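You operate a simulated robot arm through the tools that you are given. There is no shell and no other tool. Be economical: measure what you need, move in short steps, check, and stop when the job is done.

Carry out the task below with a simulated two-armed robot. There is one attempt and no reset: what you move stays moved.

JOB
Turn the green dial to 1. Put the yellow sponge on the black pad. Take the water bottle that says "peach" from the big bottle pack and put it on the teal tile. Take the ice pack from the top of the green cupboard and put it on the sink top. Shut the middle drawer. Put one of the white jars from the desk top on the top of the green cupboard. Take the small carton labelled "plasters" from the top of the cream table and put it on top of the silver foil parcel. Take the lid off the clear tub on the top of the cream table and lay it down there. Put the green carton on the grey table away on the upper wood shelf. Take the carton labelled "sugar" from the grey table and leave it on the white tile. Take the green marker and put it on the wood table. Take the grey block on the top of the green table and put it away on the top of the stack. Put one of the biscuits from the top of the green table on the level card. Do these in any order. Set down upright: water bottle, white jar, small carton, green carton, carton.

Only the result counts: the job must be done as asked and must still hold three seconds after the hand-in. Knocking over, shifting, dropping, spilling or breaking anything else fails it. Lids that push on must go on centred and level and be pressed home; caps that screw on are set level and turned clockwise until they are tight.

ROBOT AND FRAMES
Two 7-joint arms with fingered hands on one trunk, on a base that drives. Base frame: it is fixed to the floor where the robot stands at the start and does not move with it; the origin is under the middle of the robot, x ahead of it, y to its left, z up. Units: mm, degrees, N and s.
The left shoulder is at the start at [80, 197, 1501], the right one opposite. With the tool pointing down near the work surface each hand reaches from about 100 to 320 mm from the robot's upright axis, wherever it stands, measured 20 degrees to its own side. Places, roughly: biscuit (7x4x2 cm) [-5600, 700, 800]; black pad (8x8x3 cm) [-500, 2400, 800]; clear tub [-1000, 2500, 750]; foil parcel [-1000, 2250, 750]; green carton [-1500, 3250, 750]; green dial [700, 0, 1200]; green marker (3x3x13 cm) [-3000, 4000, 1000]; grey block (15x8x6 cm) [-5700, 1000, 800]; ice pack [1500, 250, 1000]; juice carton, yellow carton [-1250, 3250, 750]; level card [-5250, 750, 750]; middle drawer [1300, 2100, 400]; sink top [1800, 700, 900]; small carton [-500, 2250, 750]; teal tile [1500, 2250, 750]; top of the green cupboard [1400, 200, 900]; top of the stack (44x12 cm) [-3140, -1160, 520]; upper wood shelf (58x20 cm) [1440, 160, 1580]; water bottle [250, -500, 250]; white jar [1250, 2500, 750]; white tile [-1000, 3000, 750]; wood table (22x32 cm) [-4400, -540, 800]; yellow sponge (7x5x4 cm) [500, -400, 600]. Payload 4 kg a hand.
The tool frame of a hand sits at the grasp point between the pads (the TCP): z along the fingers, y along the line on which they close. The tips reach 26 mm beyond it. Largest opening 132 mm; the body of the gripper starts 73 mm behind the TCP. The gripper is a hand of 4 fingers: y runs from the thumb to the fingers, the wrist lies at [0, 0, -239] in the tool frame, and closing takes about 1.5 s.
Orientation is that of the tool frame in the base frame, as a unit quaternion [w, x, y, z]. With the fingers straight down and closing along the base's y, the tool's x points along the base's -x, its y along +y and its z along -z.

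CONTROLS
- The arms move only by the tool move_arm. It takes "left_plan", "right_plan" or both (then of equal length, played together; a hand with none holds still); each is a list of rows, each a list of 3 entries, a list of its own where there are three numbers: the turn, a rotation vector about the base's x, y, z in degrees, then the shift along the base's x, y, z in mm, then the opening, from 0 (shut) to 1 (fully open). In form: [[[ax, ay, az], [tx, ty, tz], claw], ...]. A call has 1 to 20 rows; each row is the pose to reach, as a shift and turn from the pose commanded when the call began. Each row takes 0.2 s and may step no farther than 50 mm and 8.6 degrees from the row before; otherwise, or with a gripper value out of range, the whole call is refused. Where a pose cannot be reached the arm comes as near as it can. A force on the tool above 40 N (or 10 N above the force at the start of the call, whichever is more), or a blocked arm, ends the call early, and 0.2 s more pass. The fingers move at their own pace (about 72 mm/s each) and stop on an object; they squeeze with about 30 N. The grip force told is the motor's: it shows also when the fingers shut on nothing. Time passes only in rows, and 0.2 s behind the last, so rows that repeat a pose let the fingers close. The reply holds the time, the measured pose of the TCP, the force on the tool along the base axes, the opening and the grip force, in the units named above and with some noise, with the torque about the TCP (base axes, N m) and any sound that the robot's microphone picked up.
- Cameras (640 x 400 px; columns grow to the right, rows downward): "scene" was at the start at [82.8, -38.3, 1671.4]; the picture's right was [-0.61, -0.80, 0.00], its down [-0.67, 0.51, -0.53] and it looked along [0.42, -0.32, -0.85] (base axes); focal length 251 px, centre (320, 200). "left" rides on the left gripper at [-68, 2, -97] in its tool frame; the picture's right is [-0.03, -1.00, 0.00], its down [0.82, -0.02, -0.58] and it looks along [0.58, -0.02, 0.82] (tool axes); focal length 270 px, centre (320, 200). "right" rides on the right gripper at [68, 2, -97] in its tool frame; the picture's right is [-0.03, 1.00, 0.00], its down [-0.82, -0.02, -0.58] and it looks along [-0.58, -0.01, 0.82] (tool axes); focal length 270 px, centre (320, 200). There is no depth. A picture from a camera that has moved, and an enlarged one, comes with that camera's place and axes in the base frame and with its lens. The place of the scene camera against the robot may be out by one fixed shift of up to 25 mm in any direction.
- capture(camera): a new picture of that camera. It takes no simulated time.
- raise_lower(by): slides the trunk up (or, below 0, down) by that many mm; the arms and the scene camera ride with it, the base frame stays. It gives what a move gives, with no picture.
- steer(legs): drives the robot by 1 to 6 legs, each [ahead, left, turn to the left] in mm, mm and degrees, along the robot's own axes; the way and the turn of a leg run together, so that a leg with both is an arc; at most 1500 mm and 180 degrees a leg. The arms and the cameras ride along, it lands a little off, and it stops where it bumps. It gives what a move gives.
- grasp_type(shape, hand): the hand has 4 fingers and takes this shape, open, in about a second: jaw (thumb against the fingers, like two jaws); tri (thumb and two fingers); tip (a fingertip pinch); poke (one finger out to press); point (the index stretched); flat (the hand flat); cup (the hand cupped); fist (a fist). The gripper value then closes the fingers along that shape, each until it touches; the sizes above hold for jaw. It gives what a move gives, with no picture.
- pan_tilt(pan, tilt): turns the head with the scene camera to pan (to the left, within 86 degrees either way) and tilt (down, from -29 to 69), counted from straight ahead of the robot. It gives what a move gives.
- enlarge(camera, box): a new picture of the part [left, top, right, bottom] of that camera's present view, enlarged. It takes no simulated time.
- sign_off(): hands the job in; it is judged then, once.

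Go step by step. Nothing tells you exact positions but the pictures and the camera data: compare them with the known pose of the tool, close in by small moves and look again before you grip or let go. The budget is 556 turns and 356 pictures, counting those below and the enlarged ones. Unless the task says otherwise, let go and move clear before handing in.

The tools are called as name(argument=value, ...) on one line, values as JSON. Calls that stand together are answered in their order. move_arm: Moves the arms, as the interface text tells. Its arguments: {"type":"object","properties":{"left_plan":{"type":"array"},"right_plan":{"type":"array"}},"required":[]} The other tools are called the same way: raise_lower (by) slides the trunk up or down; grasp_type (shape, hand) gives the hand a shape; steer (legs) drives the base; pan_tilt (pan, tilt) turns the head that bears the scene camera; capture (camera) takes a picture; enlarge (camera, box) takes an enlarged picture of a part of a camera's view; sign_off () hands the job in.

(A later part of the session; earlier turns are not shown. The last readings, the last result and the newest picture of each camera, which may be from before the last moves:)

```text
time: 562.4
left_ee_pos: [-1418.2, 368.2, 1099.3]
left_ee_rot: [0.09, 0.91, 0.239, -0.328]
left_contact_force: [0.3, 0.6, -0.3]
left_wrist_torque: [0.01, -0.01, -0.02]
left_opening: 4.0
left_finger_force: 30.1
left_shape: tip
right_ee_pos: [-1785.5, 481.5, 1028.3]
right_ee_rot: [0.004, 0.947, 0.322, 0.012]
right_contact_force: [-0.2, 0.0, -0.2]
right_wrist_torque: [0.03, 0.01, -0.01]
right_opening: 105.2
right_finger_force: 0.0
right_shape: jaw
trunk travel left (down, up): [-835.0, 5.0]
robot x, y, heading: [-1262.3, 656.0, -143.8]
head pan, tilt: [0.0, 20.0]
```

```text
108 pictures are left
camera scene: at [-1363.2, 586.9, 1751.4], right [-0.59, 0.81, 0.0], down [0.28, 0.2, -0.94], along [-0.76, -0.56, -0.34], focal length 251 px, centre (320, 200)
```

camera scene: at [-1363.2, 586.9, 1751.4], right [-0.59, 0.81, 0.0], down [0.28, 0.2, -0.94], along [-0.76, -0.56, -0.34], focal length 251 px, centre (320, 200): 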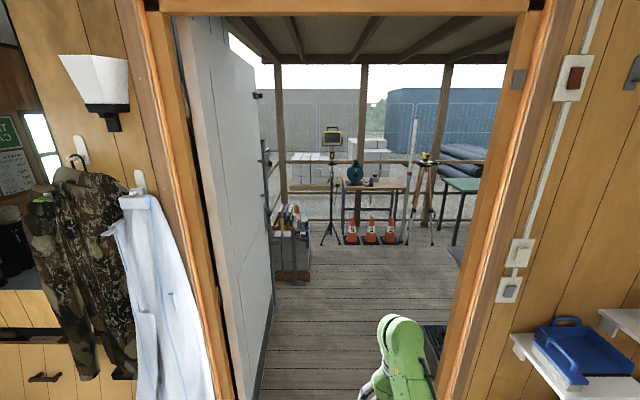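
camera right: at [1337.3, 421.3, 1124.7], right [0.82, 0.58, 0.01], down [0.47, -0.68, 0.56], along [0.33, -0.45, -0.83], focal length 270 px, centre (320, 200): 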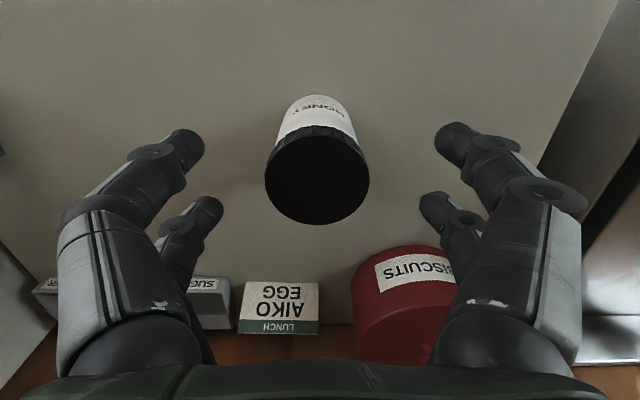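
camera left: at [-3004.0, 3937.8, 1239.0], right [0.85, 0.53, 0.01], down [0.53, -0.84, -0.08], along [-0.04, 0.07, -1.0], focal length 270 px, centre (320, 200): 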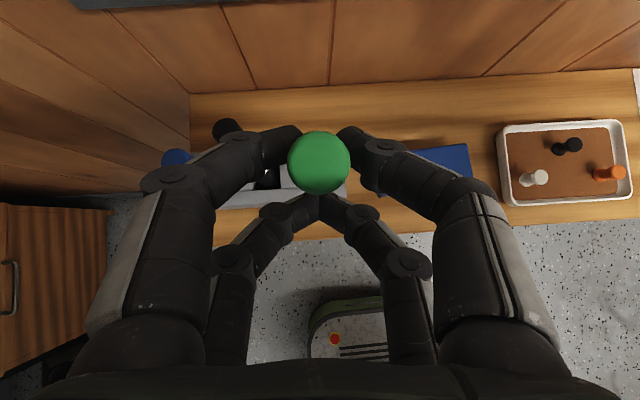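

move_arm(left_plan=[[[0, 0, 0], [-36, -27, 0], 0], [[0, 0, 0], [-72, -54, 0], 0], [[0, 0, 0], [-108, -80, 0], 0], [[0, 0, 0], [-145, -106, 0], 0], [[0, 0, 0], [-180, -132, 0], 0]])

pan_tilt(pan=0, tilt=50)

capture(camera="scene")

```text
time: 563.6
left_ee_pos: [-1599.1, 237.8, 1097.4]
left_ee_rot: [0.09, 0.91, 0.238, -0.327]
left_contact_force: [0.3, -0.2, -0.3]
left_wrist_torque: [0.01, -0.01, -0.01]
left_opening: 3.9
left_finger_force: 29.6
left_shape: tip
right_ee_pos: [-1787.3, 480.4, 1026.8]
right_ee_rot: [0.004, 0.947, 0.322, 0.012]
right_contact_force: [1.2, 0.2, 0.3]
right_wrist_torque: [0.0, -0.02, 0.01]
right_opening: 105.4
right_finger_force: 0.1
right_shape: jaw
trunk travel left (down, up): [-835.0, 5.0]
robot x, y, heading: [-1260.0, 654.9, -143.7]
head pan, tilt: [0.0, 20.0]
```

```text
time: 564.5
left_ee_pos: [-1596.0, 238.9, 1099.5]
left_ee_rot: [0.09, 0.91, 0.238, -0.328]
left_contact_force: [-0.3, -0.9, -1.0]
left_wrist_torque: [-0.01, 0.01, -0.02]
left_opening: 4.2
left_finger_force: 29.5
left_shape: tip
right_ee_pos: [-1782.9, 481.7, 1028.0]
right_ee_rot: [0.003, 0.947, 0.322, 0.011]
right_contact_force: [-0.5, 0.1, -0.8]
right_wrist_torque: [0.0, 0.06, -0.01]
right_opening: 105.2
right_finger_force: 0.0
right_shape: jaw
trunk travel left (down, up): [-835.0, 5.0]
robot x, y, heading: [-1261.5, 657.3, -144.0]
head pan, tilt: [0.0, 50.0]
```

```text
107 pictures are left
camera scene: at [-1348.9, 596.8, 1706.1], right [-0.59, 0.81, 0.0], down [0.62, 0.45, -0.64], along [-0.52, -0.38, -0.77], focal length 251 px, centre (320, 200)
```

scene: 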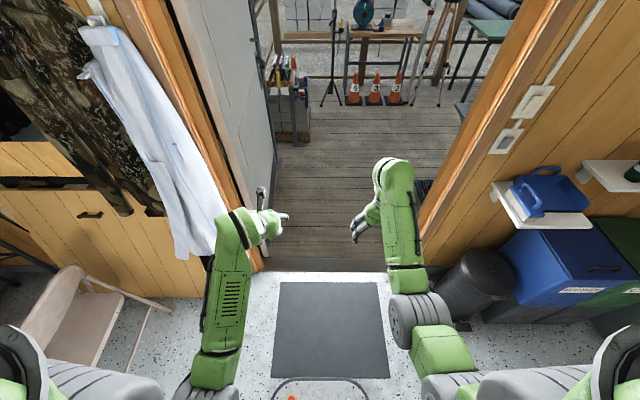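

steer(legs=[[0, -150, -1.5], [1300, 0, 0]])

pan_tilt(pan=0, tilt=25)

capture(camera="scene")

```text
time: 571.9
left_ee_pos: [-2748.1, -343.5, 1099.0]
left_ee_rot: [0.085, 0.914, 0.221, -0.33]
left_contact_force: [-0.8, 0.5, 0.2]
left_wrist_torque: [-0.03, 0.02, 0.03]
left_opening: 4.1
left_finger_force: 29.4
left_shape: tip
right_ee_pos: [-2928.9, -93.0, 1028.4]
right_ee_rot: [0.004, 0.952, 0.304, 0.01]
right_contact_force: [0.0, 0.1, -0.9]
right_wrist_torque: [0.01, 0.0, -0.01]
right_opening: 105.6
right_finger_force: 0.0
right_shape: jaw
trunk travel left (down, up): [-835.0, 5.0]
robot x, y, heading: [-2399.3, 58.3, -146.0]
head pan, tilt: [0.0, 50.0]
```

```text
time: 572.8
left_ee_pos: [-2750.3, -344.9, 1099.1]
left_ee_rot: [0.084, 0.914, 0.219, -0.33]
left_contact_force: [0.2, 0.3, -1.3]
left_wrist_torque: [0.01, -0.03, -0.02]
left_opening: 4.2
left_finger_force: 29.8
left_shape: tip
right_ee_pos: [-2929.6, -94.1, 1028.4]
right_ee_rot: [0.004, 0.953, 0.304, 0.011]
right_contact_force: [0.7, 0.2, -0.8]
right_wrist_torque: [0.02, 0.01, 0.02]
right_opening: 105.3
right_finger_force: 0.0
right_shape: jaw
trunk travel left (down, up): [-835.0, 5.0]
robot x, y, heading: [-2399.0, 61.7, -146.3]
head pan, tilt: [0.0, 25.0]
```

```text
106 pictures are left
camera scene: at [-2502.9, -4.7, 1743.3], right [-0.56, 0.83, 0.0], down [0.35, 0.24, -0.91], along [-0.75, -0.51, -0.42], focal length 251 px, centre (320, 200)
```

scene: 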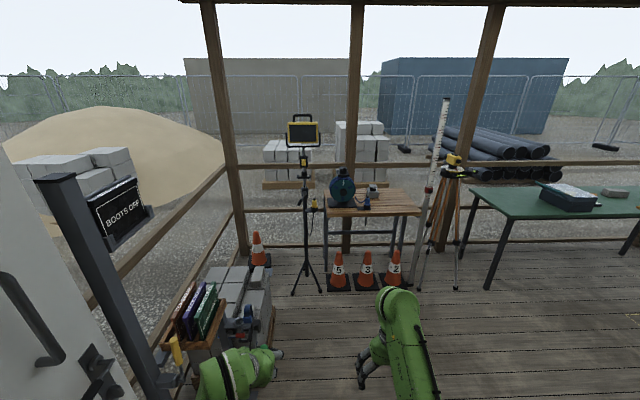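

enlarge(camera="scene", box=[280, 140, 460, 260])

enlarge(camera="scene", box=[160, 230, 300, 370])

enlarge(camera="scene", box=[460, 140, 640, 260])

```text
3.33 times, centred on (370, 200) of scene
camera zoom: at [-2502.9, -4.7, 1743.3], right [-0.56, 0.83, 0.0], down [0.35, 0.24, -0.91], along [-0.75, -0.51, -0.42], focal length 838 px, centre (153, 200)
```

zoom: 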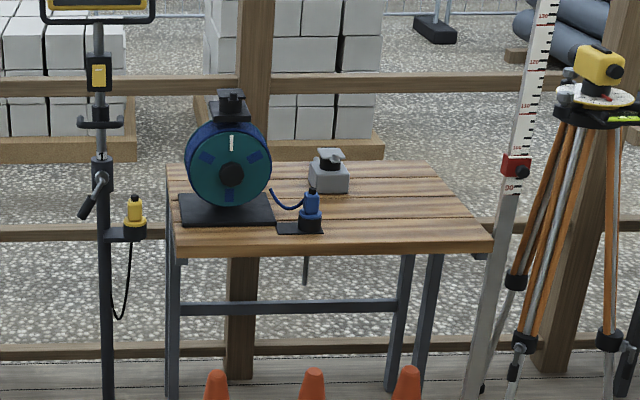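

```text
2.86 times, centred on (230, 300) of scene
camera zoom: at [-2502.9, -4.7, 1743.3], right [-0.56, 0.83, 0.0], down [0.35, 0.24, -0.91], along [-0.75, -0.51, -0.42], focal length 718 px, centre (577, -86)
```

zoom: 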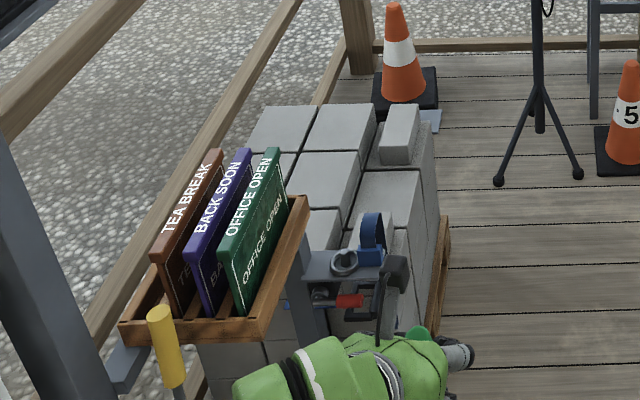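

```text
3.33 times, centred on (550, 200) of scene
camera zoom: at [-2502.9, -4.7, 1743.3], right [-0.56, 0.83, 0.0], down [0.35, 0.24, -0.91], along [-0.75, -0.51, -0.42], focal length 838 px, centre (-447, 200)
```

zoom: 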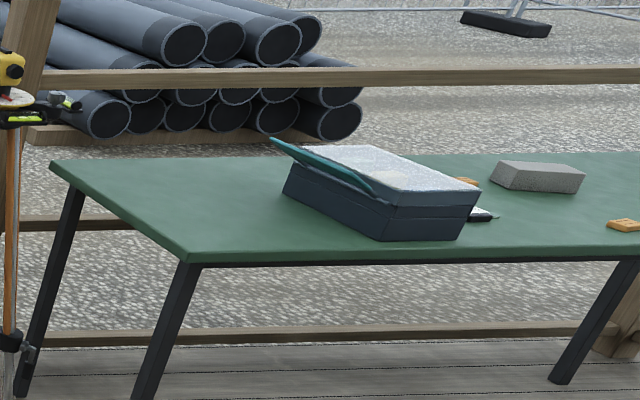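

move_arm(right_plan=[[[0, 0, 0], [40, 27, 0], 0.8], [[0, 0, 0], [80, 54, -10], 0.8], [[0, 0, 0], [120, 82, -20], 0.8], [[0, 0, 0], [145, 98, -30], 0.8]])

steer(legs=[[0, 0, 4.3], [650, -400, 0], [480, -378, 0]])

pan_tilt(pan=0, tilt=42)

capture(camera="scene")

```text
time: 573.8
left_ee_pos: [-2750.4, -344.2, 1099.0]
left_ee_rot: [0.084, 0.914, 0.221, -0.329]
left_contact_force: [0.2, -0.1, -0.5]
left_wrist_torque: [-0.01, -0.04, -0.02]
left_opening: 4.1
left_finger_force: 29.4
left_shape: tip
right_ee_pos: [-2781.5, 4.0, 997.5]
right_ee_rot: [0.004, 0.953, 0.303, 0.01]
right_contact_force: [0.8, 0.1, 0.1]
right_wrist_torque: [0.01, 0.02, -0.03]
right_opening: 105.4
right_finger_force: 0.0
right_shape: jaw
trunk travel left (down, up): [-835.0, 5.0]
robot x, y, heading: [-2399.1, 63.9, -146.2]
head pan, tilt: [0.0, 25.0]
```

```text
time: 581.5
left_ee_pos: [-4088.4, -505.3, 1100.4]
left_ee_rot: [0.097, 0.904, 0.258, -0.328]
left_contact_force: [-0.1, 0.4, -0.8]
left_wrist_torque: [0.0, 0.0, 0.03]
left_opening: 4.1
left_finger_force: 30.1
left_shape: tip
right_ee_pos: [-4149.4, -161.1, 997.9]
right_ee_rot: [0.003, 0.939, 0.343, 0.011]
right_contact_force: [0.0, -0.5, -0.2]
right_wrist_torque: [0.0, 0.01, -0.01]
right_opening: 105.4
right_finger_force: 0.1
right_shape: jaw
trunk travel left (down, up): [-835.0, 5.0]
robot x, y, heading: [-3774.2, -72.4, -141.1]
head pan, tilt: [0.0, 25.0]
```

```text
time: 582.3
left_ee_pos: [-4091.2, -507.3, 1099.3]
left_ee_rot: [0.098, 0.904, 0.257, -0.326]
left_contact_force: [-0.4, 0.5, 0.5]
left_wrist_torque: [-0.02, 0.0, -0.05]
left_opening: 3.9
left_finger_force: 30.0
left_shape: tip
right_ee_pos: [-4151.0, -162.2, 998.2]
right_ee_rot: [0.005, 0.939, 0.343, 0.012]
right_contact_force: [0.6, 0.2, -0.2]
right_wrist_torque: [-0.01, -0.01, -0.01]
right_opening: 105.6
right_finger_force: 0.1
right_shape: jaw
trunk travel left (down, up): [-835.0, 5.0]
robot x, y, heading: [-3773.3, -72.9, -141.2]
head pan, tilt: [0.0, 42.0]
```

```text
102 pictures are left
camera scene: at [-3865.2, -141.4, 1717.2], right [-0.63, 0.78, 0.0], down [0.52, 0.42, -0.74], along [-0.58, -0.47, -0.67], focal length 251 px, centre (320, 200)
```

scene: 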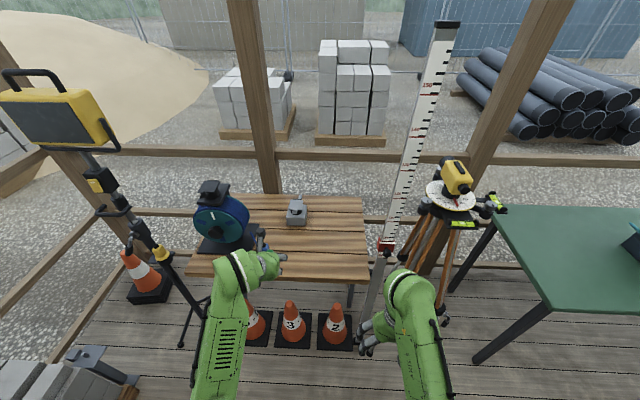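

steer(legs=[[240, -110, 0]])

capture(camera="left")

capture(camera="scene")

```text
time: 584.1
left_ee_pos: [-4339.2, -564.3, 1100.4]
left_ee_rot: [0.097, 0.904, 0.257, -0.328]
left_contact_force: [0.5, 0.4, -0.1]
left_wrist_torque: [-0.03, -0.01, 0.01]
left_opening: 4.2
left_finger_force: 29.8
left_shape: tip
right_ee_pos: [-4400.2, -219.9, 998.9]
right_ee_rot: [0.004, 0.939, 0.343, 0.011]
right_contact_force: [0.7, 0.6, 0.1]
right_wrist_torque: [0.0, 0.02, 0.01]
right_opening: 105.3
right_finger_force: 0.0
right_shape: jaw
trunk travel left (down, up): [-835.0, 5.0]
robot x, y, heading: [-4025.7, -131.9, -141.2]
head pan, tilt: [0.0, 42.0]
```

```text
101 pictures are left
camera left: at [-4330.9, -559.6, 1218.2], right [-0.55, 0.84, 0.01], down [0.84, 0.54, -0.08], along [-0.07, -0.04, -1.0], focal length 270 px, centre (320, 200)
```

left: 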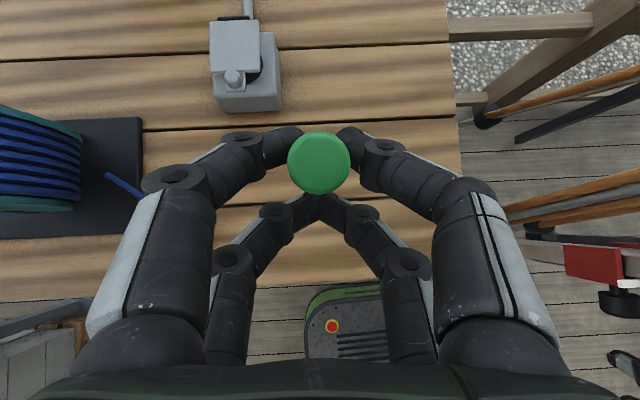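

```text
100 pictures are left
camera scene: at [-4111.5, -199.2, 1717.6], right [-0.62, 0.78, 0.0], down [0.52, 0.42, -0.75], along [-0.58, -0.46, -0.67], focal length 251 px, centre (320, 200)
```

scene: 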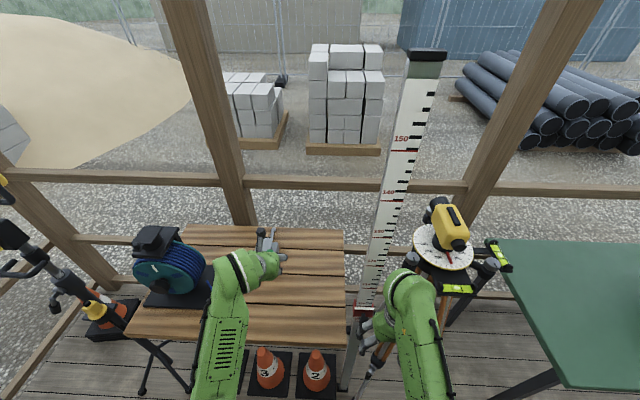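

move_arm(left_plan=[[[0, 0, 0], [0, 0, -40], 0], [[0, 0, 0], [0, 0, -80], 0], [[0, 0, 0], [0, 0, -120], 0], [[0, 0, 0], [0, 0, -150], 0]])

capture(camera="left")

enlarge(camera="scene", box=[160, 220, 360, 360])

```text
time: 585.1
left_ee_pos: [-4342.8, -566.6, 951.2]
left_ee_rot: [0.098, 0.904, 0.257, -0.326]
left_contact_force: [-0.4, -0.2, -0.1]
left_wrist_torque: [0.02, 0.01, 0.0]
left_opening: 4.1
left_finger_force: 30.6
left_shape: tip
right_ee_pos: [-4403.7, -221.6, 997.4]
right_ee_rot: [0.005, 0.94, 0.342, 0.013]
right_contact_force: [0.8, 0.6, 0.2]
right_wrist_torque: [-0.01, 0.0, 0.01]
right_opening: 105.2
right_finger_force: 0.0
right_shape: jaw
trunk travel left (down, up): [-835.0, 5.0]
robot x, y, heading: [-4026.5, -136.9, -140.9]
head pan, tilt: [0.0, 42.0]
```

```text
99 pictures are left
camera left: at [-4334.5, -562.1, 1069.2], right [-0.55, 0.84, 0.01], down [0.84, 0.54, -0.08], along [-0.07, -0.04, -1.0], focal length 270 px, centre (320, 200)
```

left: 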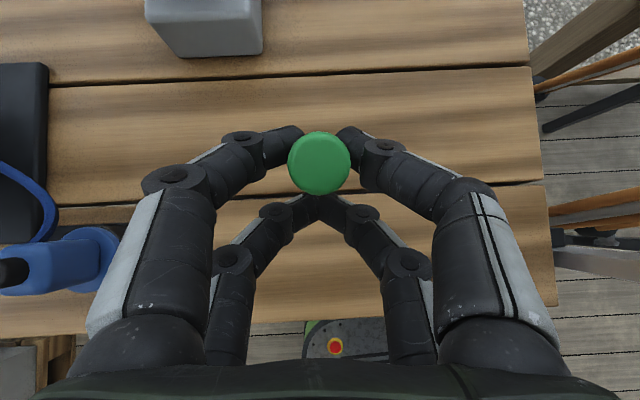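

```text
2.86 times, centred on (260, 290) of scene
camera zoom: at [-4118.6, -200.8, 1717.1], right [-0.62, 0.78, 0.0], down [0.52, 0.42, -0.74], along [-0.58, -0.46, -0.67], focal length 718 px, centre (491, -57)
```

zoom: 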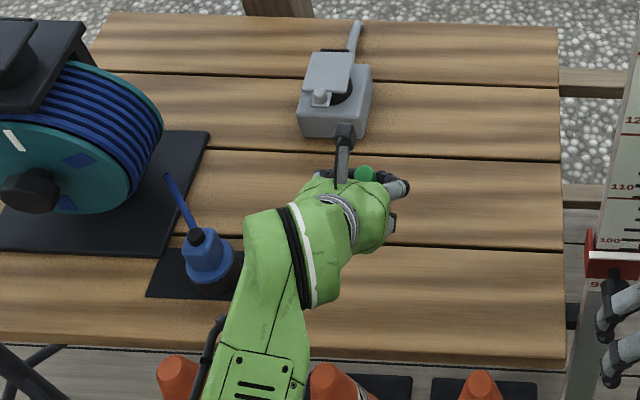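

move_arm(left_plan=[[[0, 0, 0], [12, 8, 0], 0], [[0, 0, 0], [25, 17, -15], 0], [[0, 0, 0], [25, 17, -28], 0], [[0, 0, 0], [25, 17, -36], 0], [[0, 0, 0], [25, 17, -42], 0]])

```text
time: 586.3
left_ee_pos: [-4317.4, -548.9, 906.1]
left_ee_rot: [0.097, 0.904, 0.257, -0.327]
left_contact_force: [0.5, -0.1, -0.5]
left_wrist_torque: [-0.02, 0.01, -0.02]
left_opening: 4.1
left_finger_force: 30.1
left_shape: tip
right_ee_pos: [-4402.9, -220.1, 997.2]
right_ee_rot: [0.004, 0.94, 0.341, 0.011]
right_contact_force: [-0.1, -0.8, 0.2]
right_wrist_torque: [0.0, 0.02, 0.01]
right_opening: 105.6
right_finger_force: 0.0
right_shape: jaw
trunk travel left (down, up): [-835.0, 5.0]
robot x, y, heading: [-4024.2, -132.3, -141.7]
head pan, tilt: [0.0, 42.0]
```

move_arm(left_plan=[[[0, 0, 0], [0, 0, -4], 0], [[0, 0, 0], [0, 0, -8], 0], [[0, 0, 0], [0, 0, -12], 0], [[0, 0, 0], [0, 0, -15], 0]])

capture(camera="left")

```text
time: 587.3
left_ee_pos: [-4319.2, -548.1, 895.0]
left_ee_rot: [0.098, 0.903, 0.257, -0.329]
left_contact_force: [1.3, 2.2, 10.9]
left_wrist_torque: [-0.15, 0.21, -0.04]
left_opening: 4.4
left_finger_force: 30.2
left_shape: tip
right_ee_pos: [-4402.1, -218.5, 998.4]
right_ee_rot: [0.005, 0.94, 0.342, 0.01]
right_contact_force: [-0.3, 0.1, 0.7]
right_wrist_torque: [0.0, 0.0, 0.01]
right_opening: 105.6
right_finger_force: 0.1
right_shape: jaw
trunk travel left (down, up): [-835.0, 5.0]
robot x, y, heading: [-4023.4, -132.0, -141.4]
head pan, tilt: [0.0, 42.0]
```

```text
97 pictures are left
camera left: at [-4309.4, -543.1, 1012.6], right [-0.54, 0.84, 0.01], down [0.84, 0.54, -0.08], along [-0.08, -0.04, -1.0], focal length 270 px, centre (320, 200)
```

left: 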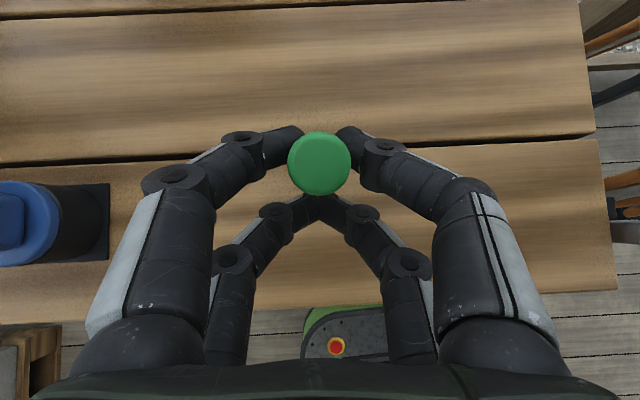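

move_arm(left_plan=[[[0, 0, 0], [0, 0, 2], 0.03], [[0, 0, 0], [0, 0, 2], 0.08], [[0, 0, 0], [0, 0, 2], 0.15], [[0, 0, 0], [0, 0, 2], 0.25], [[0, 0, 0], [0, 0, 2], 0.35], [[0, 0, 0], [0, 0, 2], 0.45], [[0, 0, 0], [0, 0, 30], 0.5], [[0, 0, 0], [0, 0, 70], 0.5], [[0, 0, 0], [0, 0, 110], 0.5], [[0, 0, 0], [0, 0, 150], 0.5]])

capture(camera="left")

```text
time: 589.5
left_ee_pos: [-4316.4, -548.1, 1041.5]
left_ee_rot: [0.097, 0.905, 0.258, -0.326]
left_contact_force: [-0.9, 0.1, -0.2]
left_wrist_torque: [0.0, -0.01, 0.01]
left_opening: 65.4
left_finger_force: 0.0
left_shape: tip
right_ee_pos: [-4401.9, -220.3, 997.2]
right_ee_rot: [0.003, 0.94, 0.342, 0.012]
right_contact_force: [-0.4, -0.5, 0.5]
right_wrist_torque: [0.01, 0.02, -0.05]
right_opening: 105.2
right_finger_force: 0.1
right_shape: jaw
trunk travel left (down, up): [-835.0, 5.0]
robot x, y, heading: [-4026.6, -133.7, -141.2]
head pan, tilt: [0.0, 42.0]
```

```text
96 pictures are left
camera left: at [-4308.0, -543.0, 1159.6], right [-0.55, 0.84, 0.01], down [0.84, 0.54, -0.08], along [-0.07, -0.04, -1.0], focal length 270 px, centre (320, 200)
```

left: 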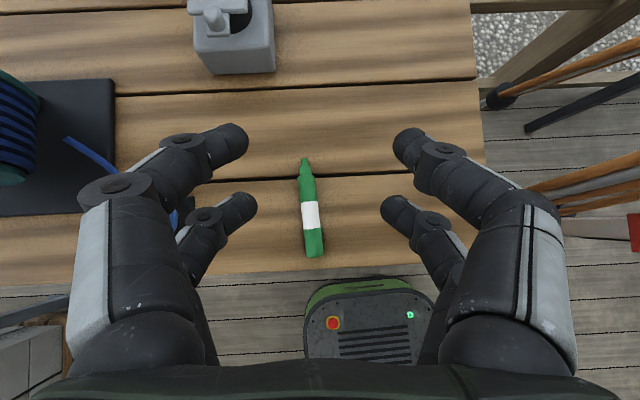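

steer(legs=[[-350, 0, 0]])

enlarge(camera="scene", box=[180, 180, 400, 320])

pan_tilt(pan=-60, tilt=30)

capture(camera="scene")

```text
time: 591.7
left_ee_pos: [-4054.7, -337.2, 1040.5]
left_ee_rot: [0.096, 0.905, 0.256, -0.325]
left_contact_force: [0.1, 0.6, 0.6]
left_wrist_torque: [-0.02, 0.01, -0.03]
left_opening: 65.3
left_finger_force: 0.0
left_shape: tip
right_ee_pos: [-4140.5, -11.0, 995.3]
right_ee_rot: [0.004, 0.94, 0.341, 0.014]
right_contact_force: [-0.8, -1.1, 0.5]
right_wrist_torque: [0.01, -0.02, 0.01]
right_opening: 105.6
right_finger_force: 0.1
right_shape: jaw
trunk travel left (down, up): [-835.0, 5.0]
robot x, y, heading: [-3758.9, 80.2, -141.6]
head pan, tilt: [0.0, 42.0]
```

```text
2.86 times, centred on (290, 250) of scene
camera zoom: at [-3855.8, 8.6, 1716.9], right [-0.62, 0.78, 0.0], down [0.52, 0.42, -0.74], along [-0.58, -0.46, -0.67], focal length 718 px, centre (406, 57)
```

zoom: 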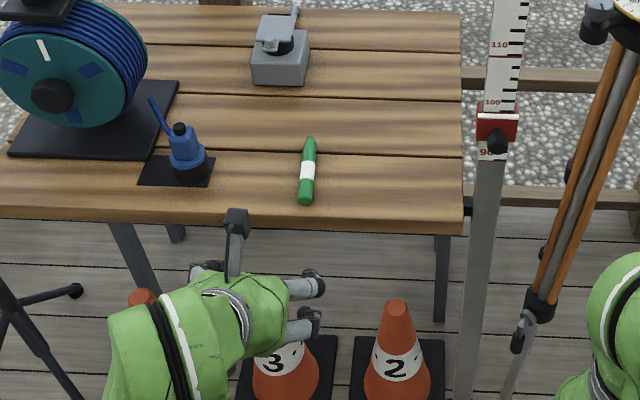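

```text
time: 593.0
left_ee_pos: [-4053.2, -336.4, 1040.7]
left_ee_rot: [0.096, 0.905, 0.256, -0.326]
left_contact_force: [0.6, 0.4, -0.5]
left_wrist_torque: [0.02, 0.03, 0.01]
left_opening: 65.2
left_finger_force: 0.2
left_shape: tip
right_ee_pos: [-4139.0, -8.6, 996.5]
right_ee_rot: [0.003, 0.94, 0.342, 0.011]
right_contact_force: [0.1, 0.0, -0.3]
right_wrist_torque: [0.02, 0.01, -0.02]
right_opening: 105.6
right_finger_force: 0.0
right_shape: jaw
trunk travel left (down, up): [-835.0, 5.0]
robot x, y, heading: [-3762.0, 80.3, -141.5]
head pan, tilt: [-60.0, 30.0]
```

```text
94 pictures are left
camera scene: at [-3872.2, 95.7, 1735.4], right [0.36, 0.93, 0.0], down [0.47, -0.18, -0.87], along [-0.81, 0.31, -0.5], focal length 251 px, centre (320, 200)
```

scene: 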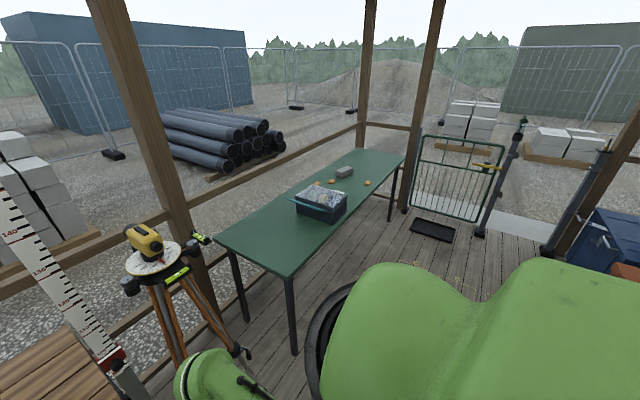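

enlarge(camera="scene", box=[280, 140, 420, 240])

```text
4.00 times, centred on (350, 190) of scene
camera zoom: at [-3872.2, 95.7, 1735.4], right [0.36, 0.93, 0.0], down [0.47, -0.18, -0.87], along [-0.81, 0.31, -0.5], focal length 1006 px, centre (200, 240)
```

zoom: 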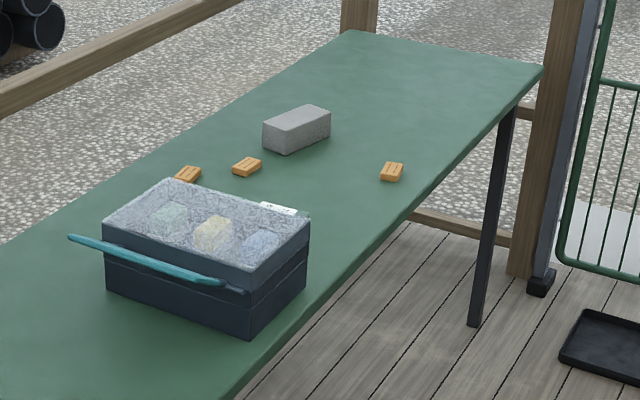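

steer(legs=[[0, 0, -1.5], [0, -1000, 0], [60, -680, 0]])

pan_tilt(pan=0, tilt=42)

capture(camera="scene")

```text
time: 601.9
left_ee_pos: [-5125.4, 950.1, 1041.5]
left_ee_rot: [0.097, 0.904, 0.258, -0.327]
left_contact_force: [0.2, -0.4, 0.8]
left_wrist_torque: [0.02, 0.04, -0.02]
left_opening: 65.5
left_finger_force: 0.0
left_shape: tip
right_ee_pos: [-5211.9, 1277.5, 998.0]
right_ee_rot: [0.004, 0.939, 0.343, 0.012]
right_contact_force: [-0.2, -0.6, 0.6]
right_wrist_torque: [-0.03, 0.03, -0.01]
right_opening: 105.3
right_finger_force: 0.0
right_shape: jaw
trunk travel left (down, up): [-835.0, 5.0]
robot x, y, heading: [-4834.7, 1368.2, -141.1]
head pan, tilt: [-60.0, 30.0]
```

```text
time: 603.2
left_ee_pos: [-5125.6, 951.6, 1041.2]
left_ee_rot: [0.098, 0.904, 0.259, -0.326]
left_contact_force: [0.3, 0.0, -0.2]
left_wrist_torque: [-0.04, -0.01, -0.01]
left_opening: 65.5
left_finger_force: 0.0
left_shape: tip
right_ee_pos: [-5211.9, 1277.7, 997.8]
right_ee_rot: [0.004, 0.939, 0.342, 0.011]
right_contact_force: [0.1, 0.0, 0.2]
right_wrist_torque: [-0.02, -0.02, -0.01]
right_opening: 105.6
right_finger_force: 0.0
right_shape: jaw
trunk travel left (down, up): [-835.0, 5.0]
robot x, y, heading: [-4835.4, 1366.0, -141.1]
head pan, tilt: [0.0, 42.0]
```

```text
92 pictures are left
camera scene: at [-4926.4, 1298.4, 1717.2], right [-0.63, 0.78, 0.0], down [0.52, 0.42, -0.74], along [-0.58, -0.46, -0.67], focal length 251 px, centre (320, 200)
```

scene: 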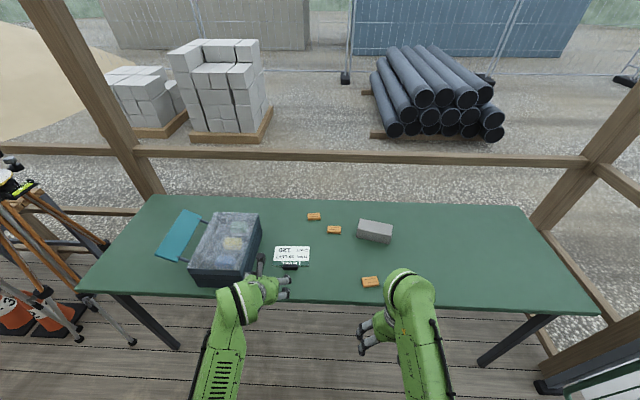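

enlarge(camera="scene", box=[250, 200, 410, 300])

```text
4.00 times, centred on (330, 250) of scene
camera zoom: at [-4926.4, 1298.4, 1717.2], right [-0.63, 0.78, 0.0], down [0.52, 0.42, -0.74], along [-0.58, -0.46, -0.67], focal length 1006 px, centre (280, 0)
```

zoom: 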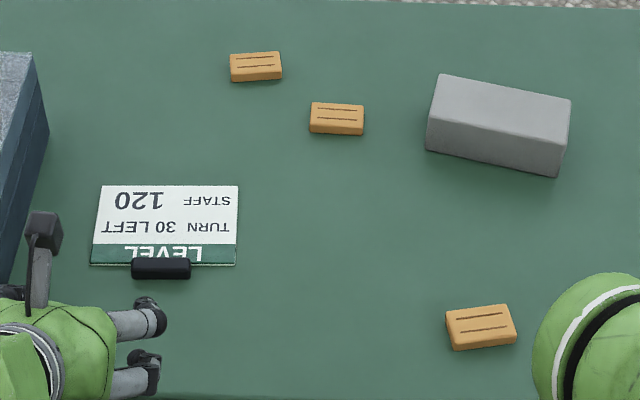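

steer(legs=[[150, -45, 0]])

move_arm(right_plan=[[[0, 0, 0], [-35, -28, 0], 0.8], [[0, 0, 0], [-70, -57, 0], 0.8], [[0, 0, 0], [-100, -80, -20], 0.8]])

capture(camera="right")

```text
time: 604.6
left_ee_pos: [-5267.0, 896.2, 1043.9]
left_ee_rot: [0.098, 0.904, 0.257, -0.328]
left_contact_force: [0.2, 0.4, 0.1]
left_wrist_torque: [0.04, 0.02, 0.0]
left_opening: 65.6
left_finger_force: 0.1
left_shape: tip
right_ee_pos: [-5353.2, 1224.2, 999.0]
right_ee_rot: [0.004, 0.94, 0.342, 0.01]
right_contact_force: [0.4, 0.0, -0.3]
right_wrist_torque: [-0.03, 0.05, -0.03]
right_opening: 105.5
right_finger_force: 0.1
right_shape: jaw
trunk travel left (down, up): [-835.0, 5.0]
robot x, y, heading: [-4978.5, 1312.5, -141.6]
head pan, tilt: [0.0, 42.0]
```

```text
time: 605.4
left_ee_pos: [-5271.5, 893.4, 1040.9]
left_ee_rot: [0.097, 0.905, 0.257, -0.326]
left_contact_force: [0.3, -0.2, 0.2]
left_wrist_torque: [0.0, -0.01, 0.0]
left_opening: 65.3
left_finger_force: 0.1
left_shape: tip
right_ee_pos: [-5454.5, 1140.4, 976.7]
right_ee_rot: [0.003, 0.94, 0.341, 0.013]
right_contact_force: [0.5, -0.6, -0.6]
right_wrist_torque: [0.01, 0.0, 0.02]
right_opening: 105.5
right_finger_force: 0.0
right_shape: jaw
trunk travel left (down, up): [-835.0, 5.0]
robot x, y, heading: [-4978.4, 1310.8, -141.5]
head pan, tilt: [0.0, 42.0]
```

```text
90 pictures are left
camera right: at [-5403.8, 1183.8, 1073.4], right [0.62, -0.78, 0.02], down [-0.65, -0.51, 0.56], along [-0.43, -0.36, -0.83], focal length 270 px, centre (320, 200)
```

right: 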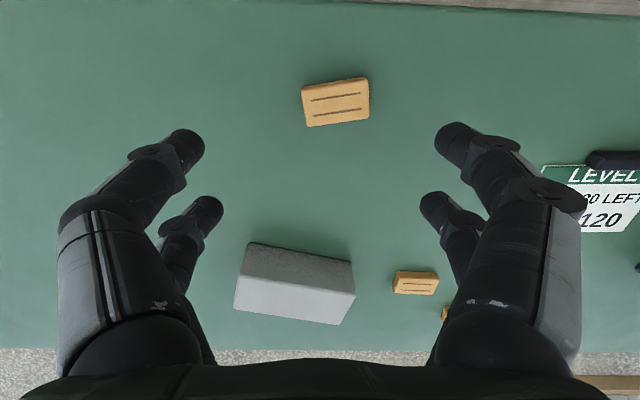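

move_arm(right_plan=[[[0, 0, 3], [3, -8, -40], 0.8], [[0, 0, 7], [7, -17, -80], 0.8], [[0, 0, 7], [7, -17, -115], 0.8]])

capture(camera="right")

```text
time: 606.2
left_ee_pos: [-5271.1, 894.9, 1042.1]
left_ee_rot: [0.097, 0.905, 0.257, -0.326]
left_contact_force: [0.5, -0.3, 0.0]
left_wrist_torque: [0.0, 0.0, -0.01]
left_opening: 65.3
left_finger_force: 0.0
left_shape: tip
right_ee_pos: [-5448.2, 1128.5, 864.4]
right_ee_rot: [0.004, 0.918, 0.397, 0.011]
right_contact_force: [-0.1, -0.8, 0.4]
right_wrist_torque: [0.01, 0.04, 0.03]
right_opening: 105.4
right_finger_force: 0.0
right_shape: jaw
trunk travel left (down, up): [-835.0, 5.0]
robot x, y, heading: [-4978.4, 1309.3, -141.3]
head pan, tilt: [0.0, 42.0]
```

```text
89 pictures are left
camera right: at [-5403.4, 1177.0, 960.8], right [0.71, -0.7, 0.01], down [-0.59, -0.58, 0.56], along [-0.39, -0.41, -0.83], focal length 270 px, centre (320, 200)
```

right: 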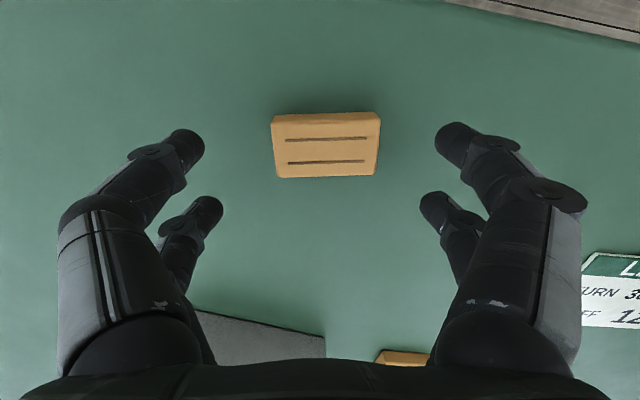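

move_arm(right_plan=[[[0, 0, 0], [2, -2, -20], 0.75], [[0, 0, 0], [3, -2, -36], 0.75], [[0, 0, 0], [3, -2, -44], 0.75]])

capture(camera="right")

```text
time: 607.0
left_ee_pos: [-5264.7, 896.1, 1043.0]
left_ee_rot: [0.096, 0.904, 0.256, -0.328]
left_contact_force: [0.2, -0.2, 0.4]
left_wrist_torque: [0.02, 0.03, 0.01]
left_opening: 65.3
left_finger_force: 0.1
left_shape: tip
right_ee_pos: [-5445.9, 1123.3, 825.1]
right_ee_rot: [0.005, 0.917, 0.398, 0.005]
right_contact_force: [-0.3, -1.5, 27.8]
right_wrist_torque: [0.48, 0.95, 0.28]
right_opening: 98.4
right_finger_force: 0.1
right_shape: jaw
trunk travel left (down, up): [-835.0, 5.0]
robot x, y, heading: [-4976.6, 1310.2, -141.3]
head pan, tilt: [0.0, 42.0]
```

```text
88 pictures are left
camera right: at [-5399.5, 1173.0, 921.3], right [0.71, -0.7, 0.01], down [-0.58, -0.58, 0.57], along [-0.39, -0.42, -0.82], focal length 270 px, centre (320, 200)
```

right: 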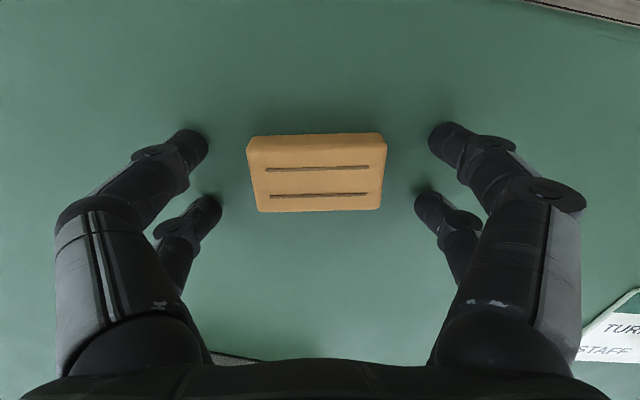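

move_arm(right_plan=[[[0, 0, 0], [0, 0, 9], 0.7], [[0, 0, 0], [0, 0, 9], 0.55], [[0, 0, 0], [0, 0, 9], 0.4], [[0, 0, 0], [0, 0, 9], 0.3], [[0, 0, 0], [0, 0, 9], 0.3], [[0, 0, 0], [0, 0, 20], 0.3], [[0, 0, 0], [0, 0, 45], 0.3]])

capture(camera="right")

```text
time: 608.6
left_ee_pos: [-5270.9, 895.1, 1041.1]
left_ee_rot: [0.097, 0.905, 0.256, -0.326]
left_contact_force: [0.5, 0.1, -0.7]
left_wrist_torque: [0.04, 0.01, 0.02]
left_opening: 65.6
left_finger_force: 0.0
left_shape: tip
right_ee_pos: [-5446.2, 1124.2, 862.6]
right_ee_rot: [0.003, 0.917, 0.397, 0.014]
right_contact_force: [0.0, -0.2, 0.7]
right_wrist_torque: [0.02, 0.0, 0.01]
right_opening: 37.9
right_finger_force: 30.4
right_shape: jaw
trunk travel left (down, up): [-835.0, 5.0]
robot x, y, heading: [-4979.4, 1309.2, -141.4]
head pan, tilt: [0.0, 42.0]
```

```text
87 pictures are left
camera right: at [-5401.1, 1173.9, 959.5], right [0.71, -0.7, 0.01], down [-0.59, -0.58, 0.56], along [-0.38, -0.41, -0.83], focal length 270 px, centre (320, 200)
```

right: 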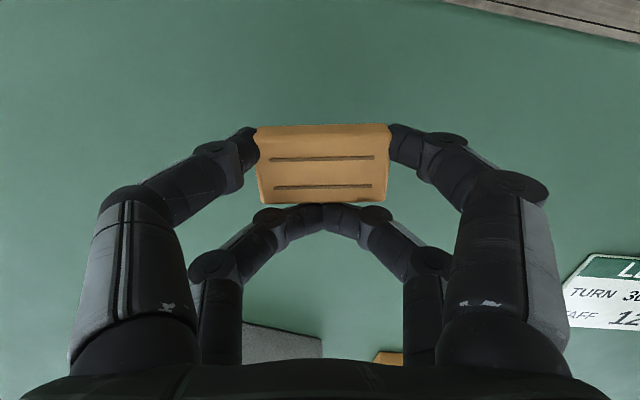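

move_arm(right_plan=[[[0, 0, 0], [0, 0, 30], 0.25], [[0, 0, 0], [0, 0, 60], 0.25]])

steer(legs=[[0, 311, 0], [130, 0, 0]])

capture(camera="right")

capture(camera="scene")

```text
time: 609.2
left_ee_pos: [-5269.3, 894.9, 1042.1]
left_ee_rot: [0.096, 0.905, 0.256, -0.327]
left_contact_force: [-0.4, -1.0, -0.7]
left_wrist_torque: [0.01, 0.01, 0.04]
left_opening: 65.2
left_finger_force: 0.0
left_shape: tip
right_ee_pos: [-5447.5, 1124.1, 923.6]
right_ee_rot: [0.003, 0.917, 0.398, 0.012]
right_contact_force: [-0.2, 1.2, -0.2]
right_wrist_torque: [-0.02, 0.0, -0.01]
right_opening: 31.9
right_finger_force: 30.3
right_shape: jaw
trunk travel left (down, up): [-835.0, 5.0]
robot x, y, heading: [-4976.3, 1309.3, -141.3]
head pan, tilt: [0.0, 42.0]
```

```text
time: 612.2
left_ee_pos: [-5179.2, 582.3, 1044.3]
left_ee_rot: [0.098, 0.904, 0.256, -0.328]
left_contact_force: [0.6, -0.6, 0.3]
left_wrist_torque: [-0.01, 0.02, 0.01]
left_opening: 65.3
left_finger_force: 0.1
left_shape: tip
right_ee_pos: [-5355.0, 810.2, 926.2]
right_ee_rot: [0.003, 0.918, 0.397, 0.01]
right_contact_force: [-0.2, -0.5, 0.4]
right_wrist_torque: [-0.04, 0.04, -0.02]
right_opening: 31.7
right_finger_force: 30.3
right_shape: jaw
trunk travel left (down, up): [-835.0, 5.0]
robot x, y, heading: [-4888.2, 993.5, -141.7]
head pan, tilt: [0.0, 42.0]
```

```text
86 pictures are left
camera right: at [-5309.9, 858.5, 1021.7], right [0.71, -0.7, 0.01], down [-0.59, -0.58, 0.56], along [-0.39, -0.41, -0.83], focal length 270 px, centre (320, 200)
```

right: 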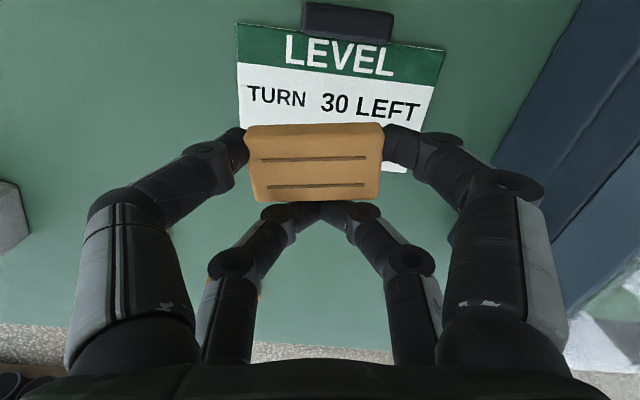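

```text
85 pictures are left
camera scene: at [-4975.0, 929.3, 1717.7], right [-0.62, 0.78, 0.0], down [0.52, 0.41, -0.75], along [-0.58, -0.46, -0.67], focal length 251 px, centre (320, 200)
```

scene: 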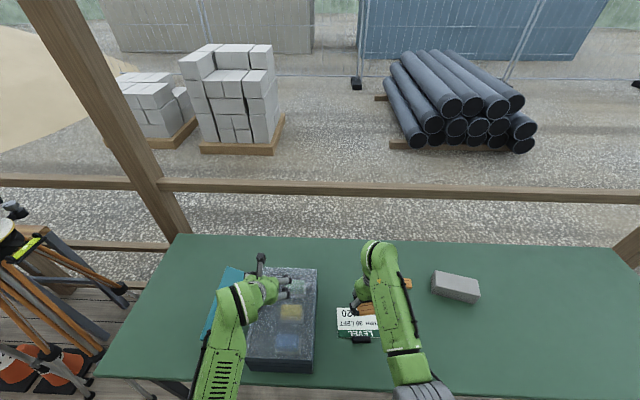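

move_arm(right_plan=[[[0, 0, 0], [3, -6, -30], 0.25], [[0, 0, 0], [7, -13, -60], 0.25], [[0, 0, 0], [7, -13, -76], 0.25]])

capture(camera="right")

```text
time: 613.0
left_ee_pos: [-5181.3, 578.3, 1041.5]
left_ee_rot: [0.096, 0.905, 0.256, -0.326]
left_contact_force: [0.0, 0.5, 0.2]
left_wrist_torque: [-0.02, 0.0, -0.01]
left_opening: 65.3
left_finger_force: 0.0
left_shape: tip
right_ee_pos: [-5351.5, 794.0, 844.5]
right_ee_rot: [0.001, 0.918, 0.397, 0.013]
right_contact_force: [0.5, -0.3, 0.6]
right_wrist_torque: [0.01, -0.02, 0.01]
right_opening: 31.5
right_finger_force: 30.0
right_shape: jaw
trunk travel left (down, up): [-835.0, 5.0]
robot x, y, heading: [-4890.8, 995.5, -141.8]
head pan, tilt: [0.0, 42.0]
```

```text
84 pictures are left
camera right: at [-5307.1, 842.6, 941.4], right [0.71, -0.7, 0.01], down [-0.59, -0.58, 0.56], along [-0.39, -0.41, -0.83], focal length 270 px, centre (320, 200)
```

right: 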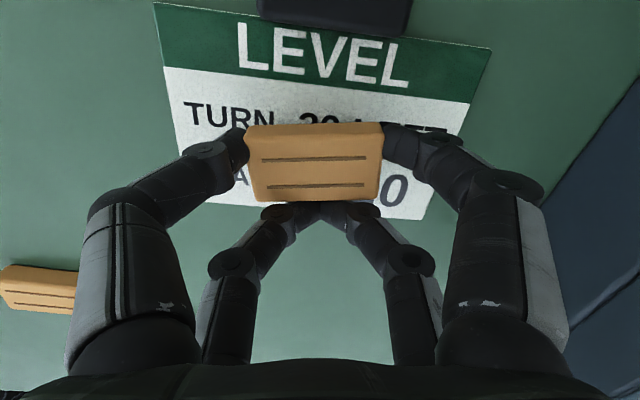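

move_arm(right_plan=[[[0, 0, 0], [12, 13, 0], 0.25], [[0, 0, 0], [12, 13, -5], 0.25], [[0, 0, 0], [12, 13, -9], 0.25], [[0, 0, 0], [12, 13, -12], 0.25]])

capture(camera="right")

```text
time: 614.0
left_ee_pos: [-5181.2, 581.0, 1041.6]
left_ee_rot: [0.097, 0.905, 0.256, -0.326]
left_contact_force: [-0.2, 0.2, 0.3]
left_wrist_torque: [0.0, 0.02, 0.01]
left_opening: 65.2
left_finger_force: 0.1
left_shape: tip
right_ee_pos: [-5340.8, 807.6, 834.2]
right_ee_rot: [0.004, 0.918, 0.397, 0.012]
right_contact_force: [-0.7, -1.1, -0.4]
right_wrist_torque: [-0.04, -0.02, 0.0]
right_opening: 31.8
right_finger_force: 30.0
right_shape: jaw
trunk travel left (down, up): [-835.0, 5.0]
robot x, y, heading: [-4888.9, 992.0, -141.6]
head pan, tilt: [0.0, 42.0]
```

```text
83 pictures are left
camera right: at [-5294.6, 856.8, 930.9], right [0.71, -0.7, 0.01], down [-0.59, -0.58, 0.56], along [-0.39, -0.41, -0.83], focal length 270 px, centre (320, 200)
```

right: 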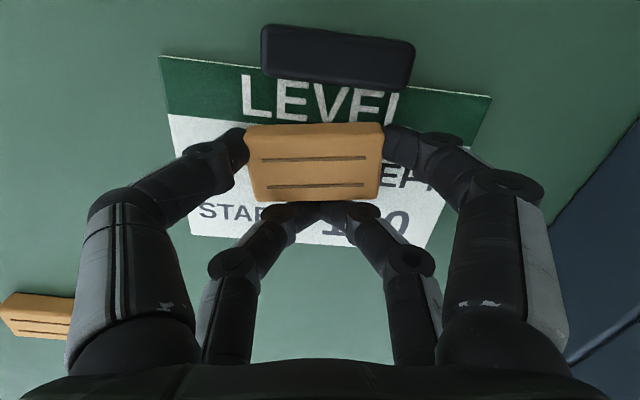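

move_arm(right_plan=[[[0, 0, 0], [0, 0, -3], 0.25], [[0, 0, 0], [0, 0, -6], 0.25], [[0, 0, 0], [0, 0, -8], 0.25]])

```text
time: 614.8
left_ee_pos: [-5179.1, 583.5, 1045.5]
left_ee_rot: [0.097, 0.904, 0.255, -0.328]
left_contact_force: [-0.5, 0.4, 0.7]
left_wrist_torque: [0.03, 0.0, 0.02]
left_opening: 65.3
left_finger_force: 0.0
left_shape: tip
right_ee_pos: [-5339.0, 806.6, 832.8]
right_ee_rot: [0.005, 0.918, 0.397, 0.005]
right_contact_force: [-3.0, 4.8, 39.8]
right_wrist_torque: [-0.44, 0.65, -0.11]
right_opening: 32.7
right_finger_force: 30.4
right_shape: jaw
trunk travel left (down, up): [-835.0, 5.0]
robot x, y, heading: [-4888.3, 995.0, -141.6]
head pan, tilt: [0.0, 42.0]
```

move_arm(right_plan=[[[0, 0, 0], [0, 0, 8], 0.25], [[0, 0, 0], [0, 0, 8], 0.45], [[0, 0, 0], [0, 0, 8], 0.65], [[0, 0, 0], [0, 0, 8], 0.7], [[0, 0, 0], [0, 0, 40], 0.7], [[0, 0, 0], [0, 0, 80], 0.8], [[0, 0, 0], [0, 0, 120], 0.9]])

capture(camera="right")

```text
time: 616.4
left_ee_pos: [-5181.1, 580.4, 1040.9]
left_ee_rot: [0.096, 0.905, 0.255, -0.326]
left_contact_force: [-0.5, 0.3, 0.1]
left_wrist_torque: [0.02, -0.02, 0.01]
left_opening: 65.4
left_finger_force: 0.1
left_shape: tip
right_ee_pos: [-5339.3, 811.9, 949.9]
right_ee_rot: [0.003, 0.918, 0.397, 0.013]
right_contact_force: [-0.5, -0.1, 0.1]
right_wrist_torque: [0.02, 0.03, 0.02]
right_opening: 118.7
right_finger_force: 0.1
right_shape: jaw
trunk travel left (down, up): [-835.0, 5.0]
robot x, y, heading: [-4887.4, 990.2, -141.8]
head pan, tilt: [0.0, 42.0]
```

```text
82 pictures are left
camera right: at [-5294.1, 860.0, 1045.8], right [0.71, -0.7, 0.01], down [-0.59, -0.58, 0.56], along [-0.39, -0.41, -0.83], focal length 270 px, centre (320, 200)
```

right: 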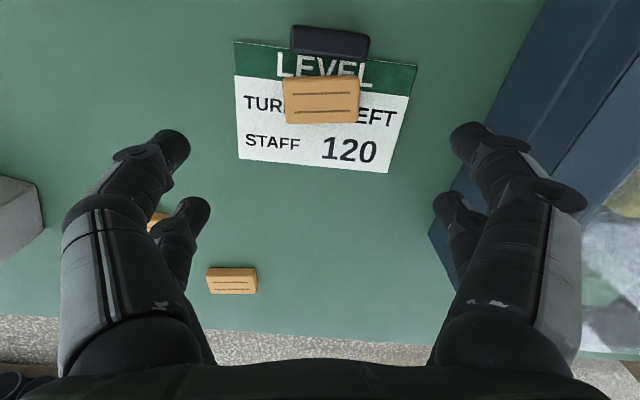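

move_arm(right_plan=[[[0, 0, 8], [10, 8, 30], 0.9], [[0, 0, 16], [20, 16, 60], 0.95], [[0, 0, 24], [20, 16, 70], 1], [[0, 0, 32], [20, 16, 70], 1], [[0, 0, 40], [20, 16, 70], 1], [[0, 0, 48], [20, 16, 70], 1], [[0, 0, 56], [20, 16, 70], 1], [[0, 0, 64], [20, 16, 70], 1], [[0, 0, 66], [20, 16, 70], 1]])

steer(legs=[[0, -345, 0], [25, 0, 0]])

capture(camera="right")

```text
time: 618.4
left_ee_pos: [-5182.0, 579.1, 1042.2]
left_ee_rot: [0.097, 0.905, 0.255, -0.326]
left_contact_force: [0.4, 0.5, -0.9]
left_wrist_torque: [0.01, -0.03, -0.02]
left_opening: 65.3
left_finger_force: 0.2
left_shape: tip
right_ee_pos: [-5319.3, 824.7, 1016.9]
right_ee_rot: [-0.004, 0.553, 0.833, 0.011]
right_contact_force: [0.2, -0.2, 0.9]
right_wrist_torque: [0.02, -0.03, -0.01]
right_opening: 132.1
right_finger_force: 0.0
right_shape: jaw
trunk travel left (down, up): [-835.0, 5.0]
robot x, y, heading: [-4891.0, 992.4, -141.4]
head pan, tilt: [0.0, 42.0]
```

```text
time: 621.0
left_ee_pos: [-5412.5, 838.8, 1044.8]
left_ee_rot: [0.098, 0.905, 0.253, -0.328]
left_contact_force: [-0.1, 0.1, 0.8]
left_wrist_torque: [-0.02, 0.0, 0.02]
left_opening: 65.3
left_finger_force: 0.0
left_shape: tip
right_ee_pos: [-5549.4, 1084.7, 1020.8]
right_ee_rot: [-0.004, 0.557, 0.831, 0.01]
right_contact_force: [0.9, -0.4, 0.6]
right_wrist_torque: [-0.04, 0.03, 0.04]
right_opening: 131.9
right_finger_force: 0.0
right_shape: jaw
trunk travel left (down, up): [-835.0, 5.0]
robot x, y, heading: [-5120.7, 1248.7, -141.9]
head pan, tilt: [0.0, 42.0]
```

```text
81 pictures are left
camera right: at [-5573.2, 1147.0, 1116.1], right [0.93, 0.36, 0.01], down [0.29, -0.77, 0.56], along [0.21, -0.52, -0.83], focal length 270 px, centre (320, 200)
```

right: 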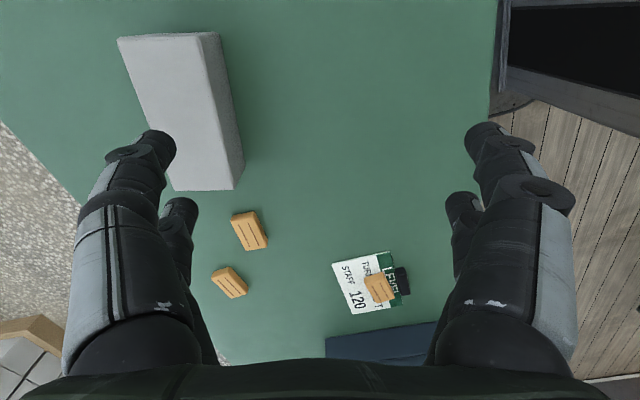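

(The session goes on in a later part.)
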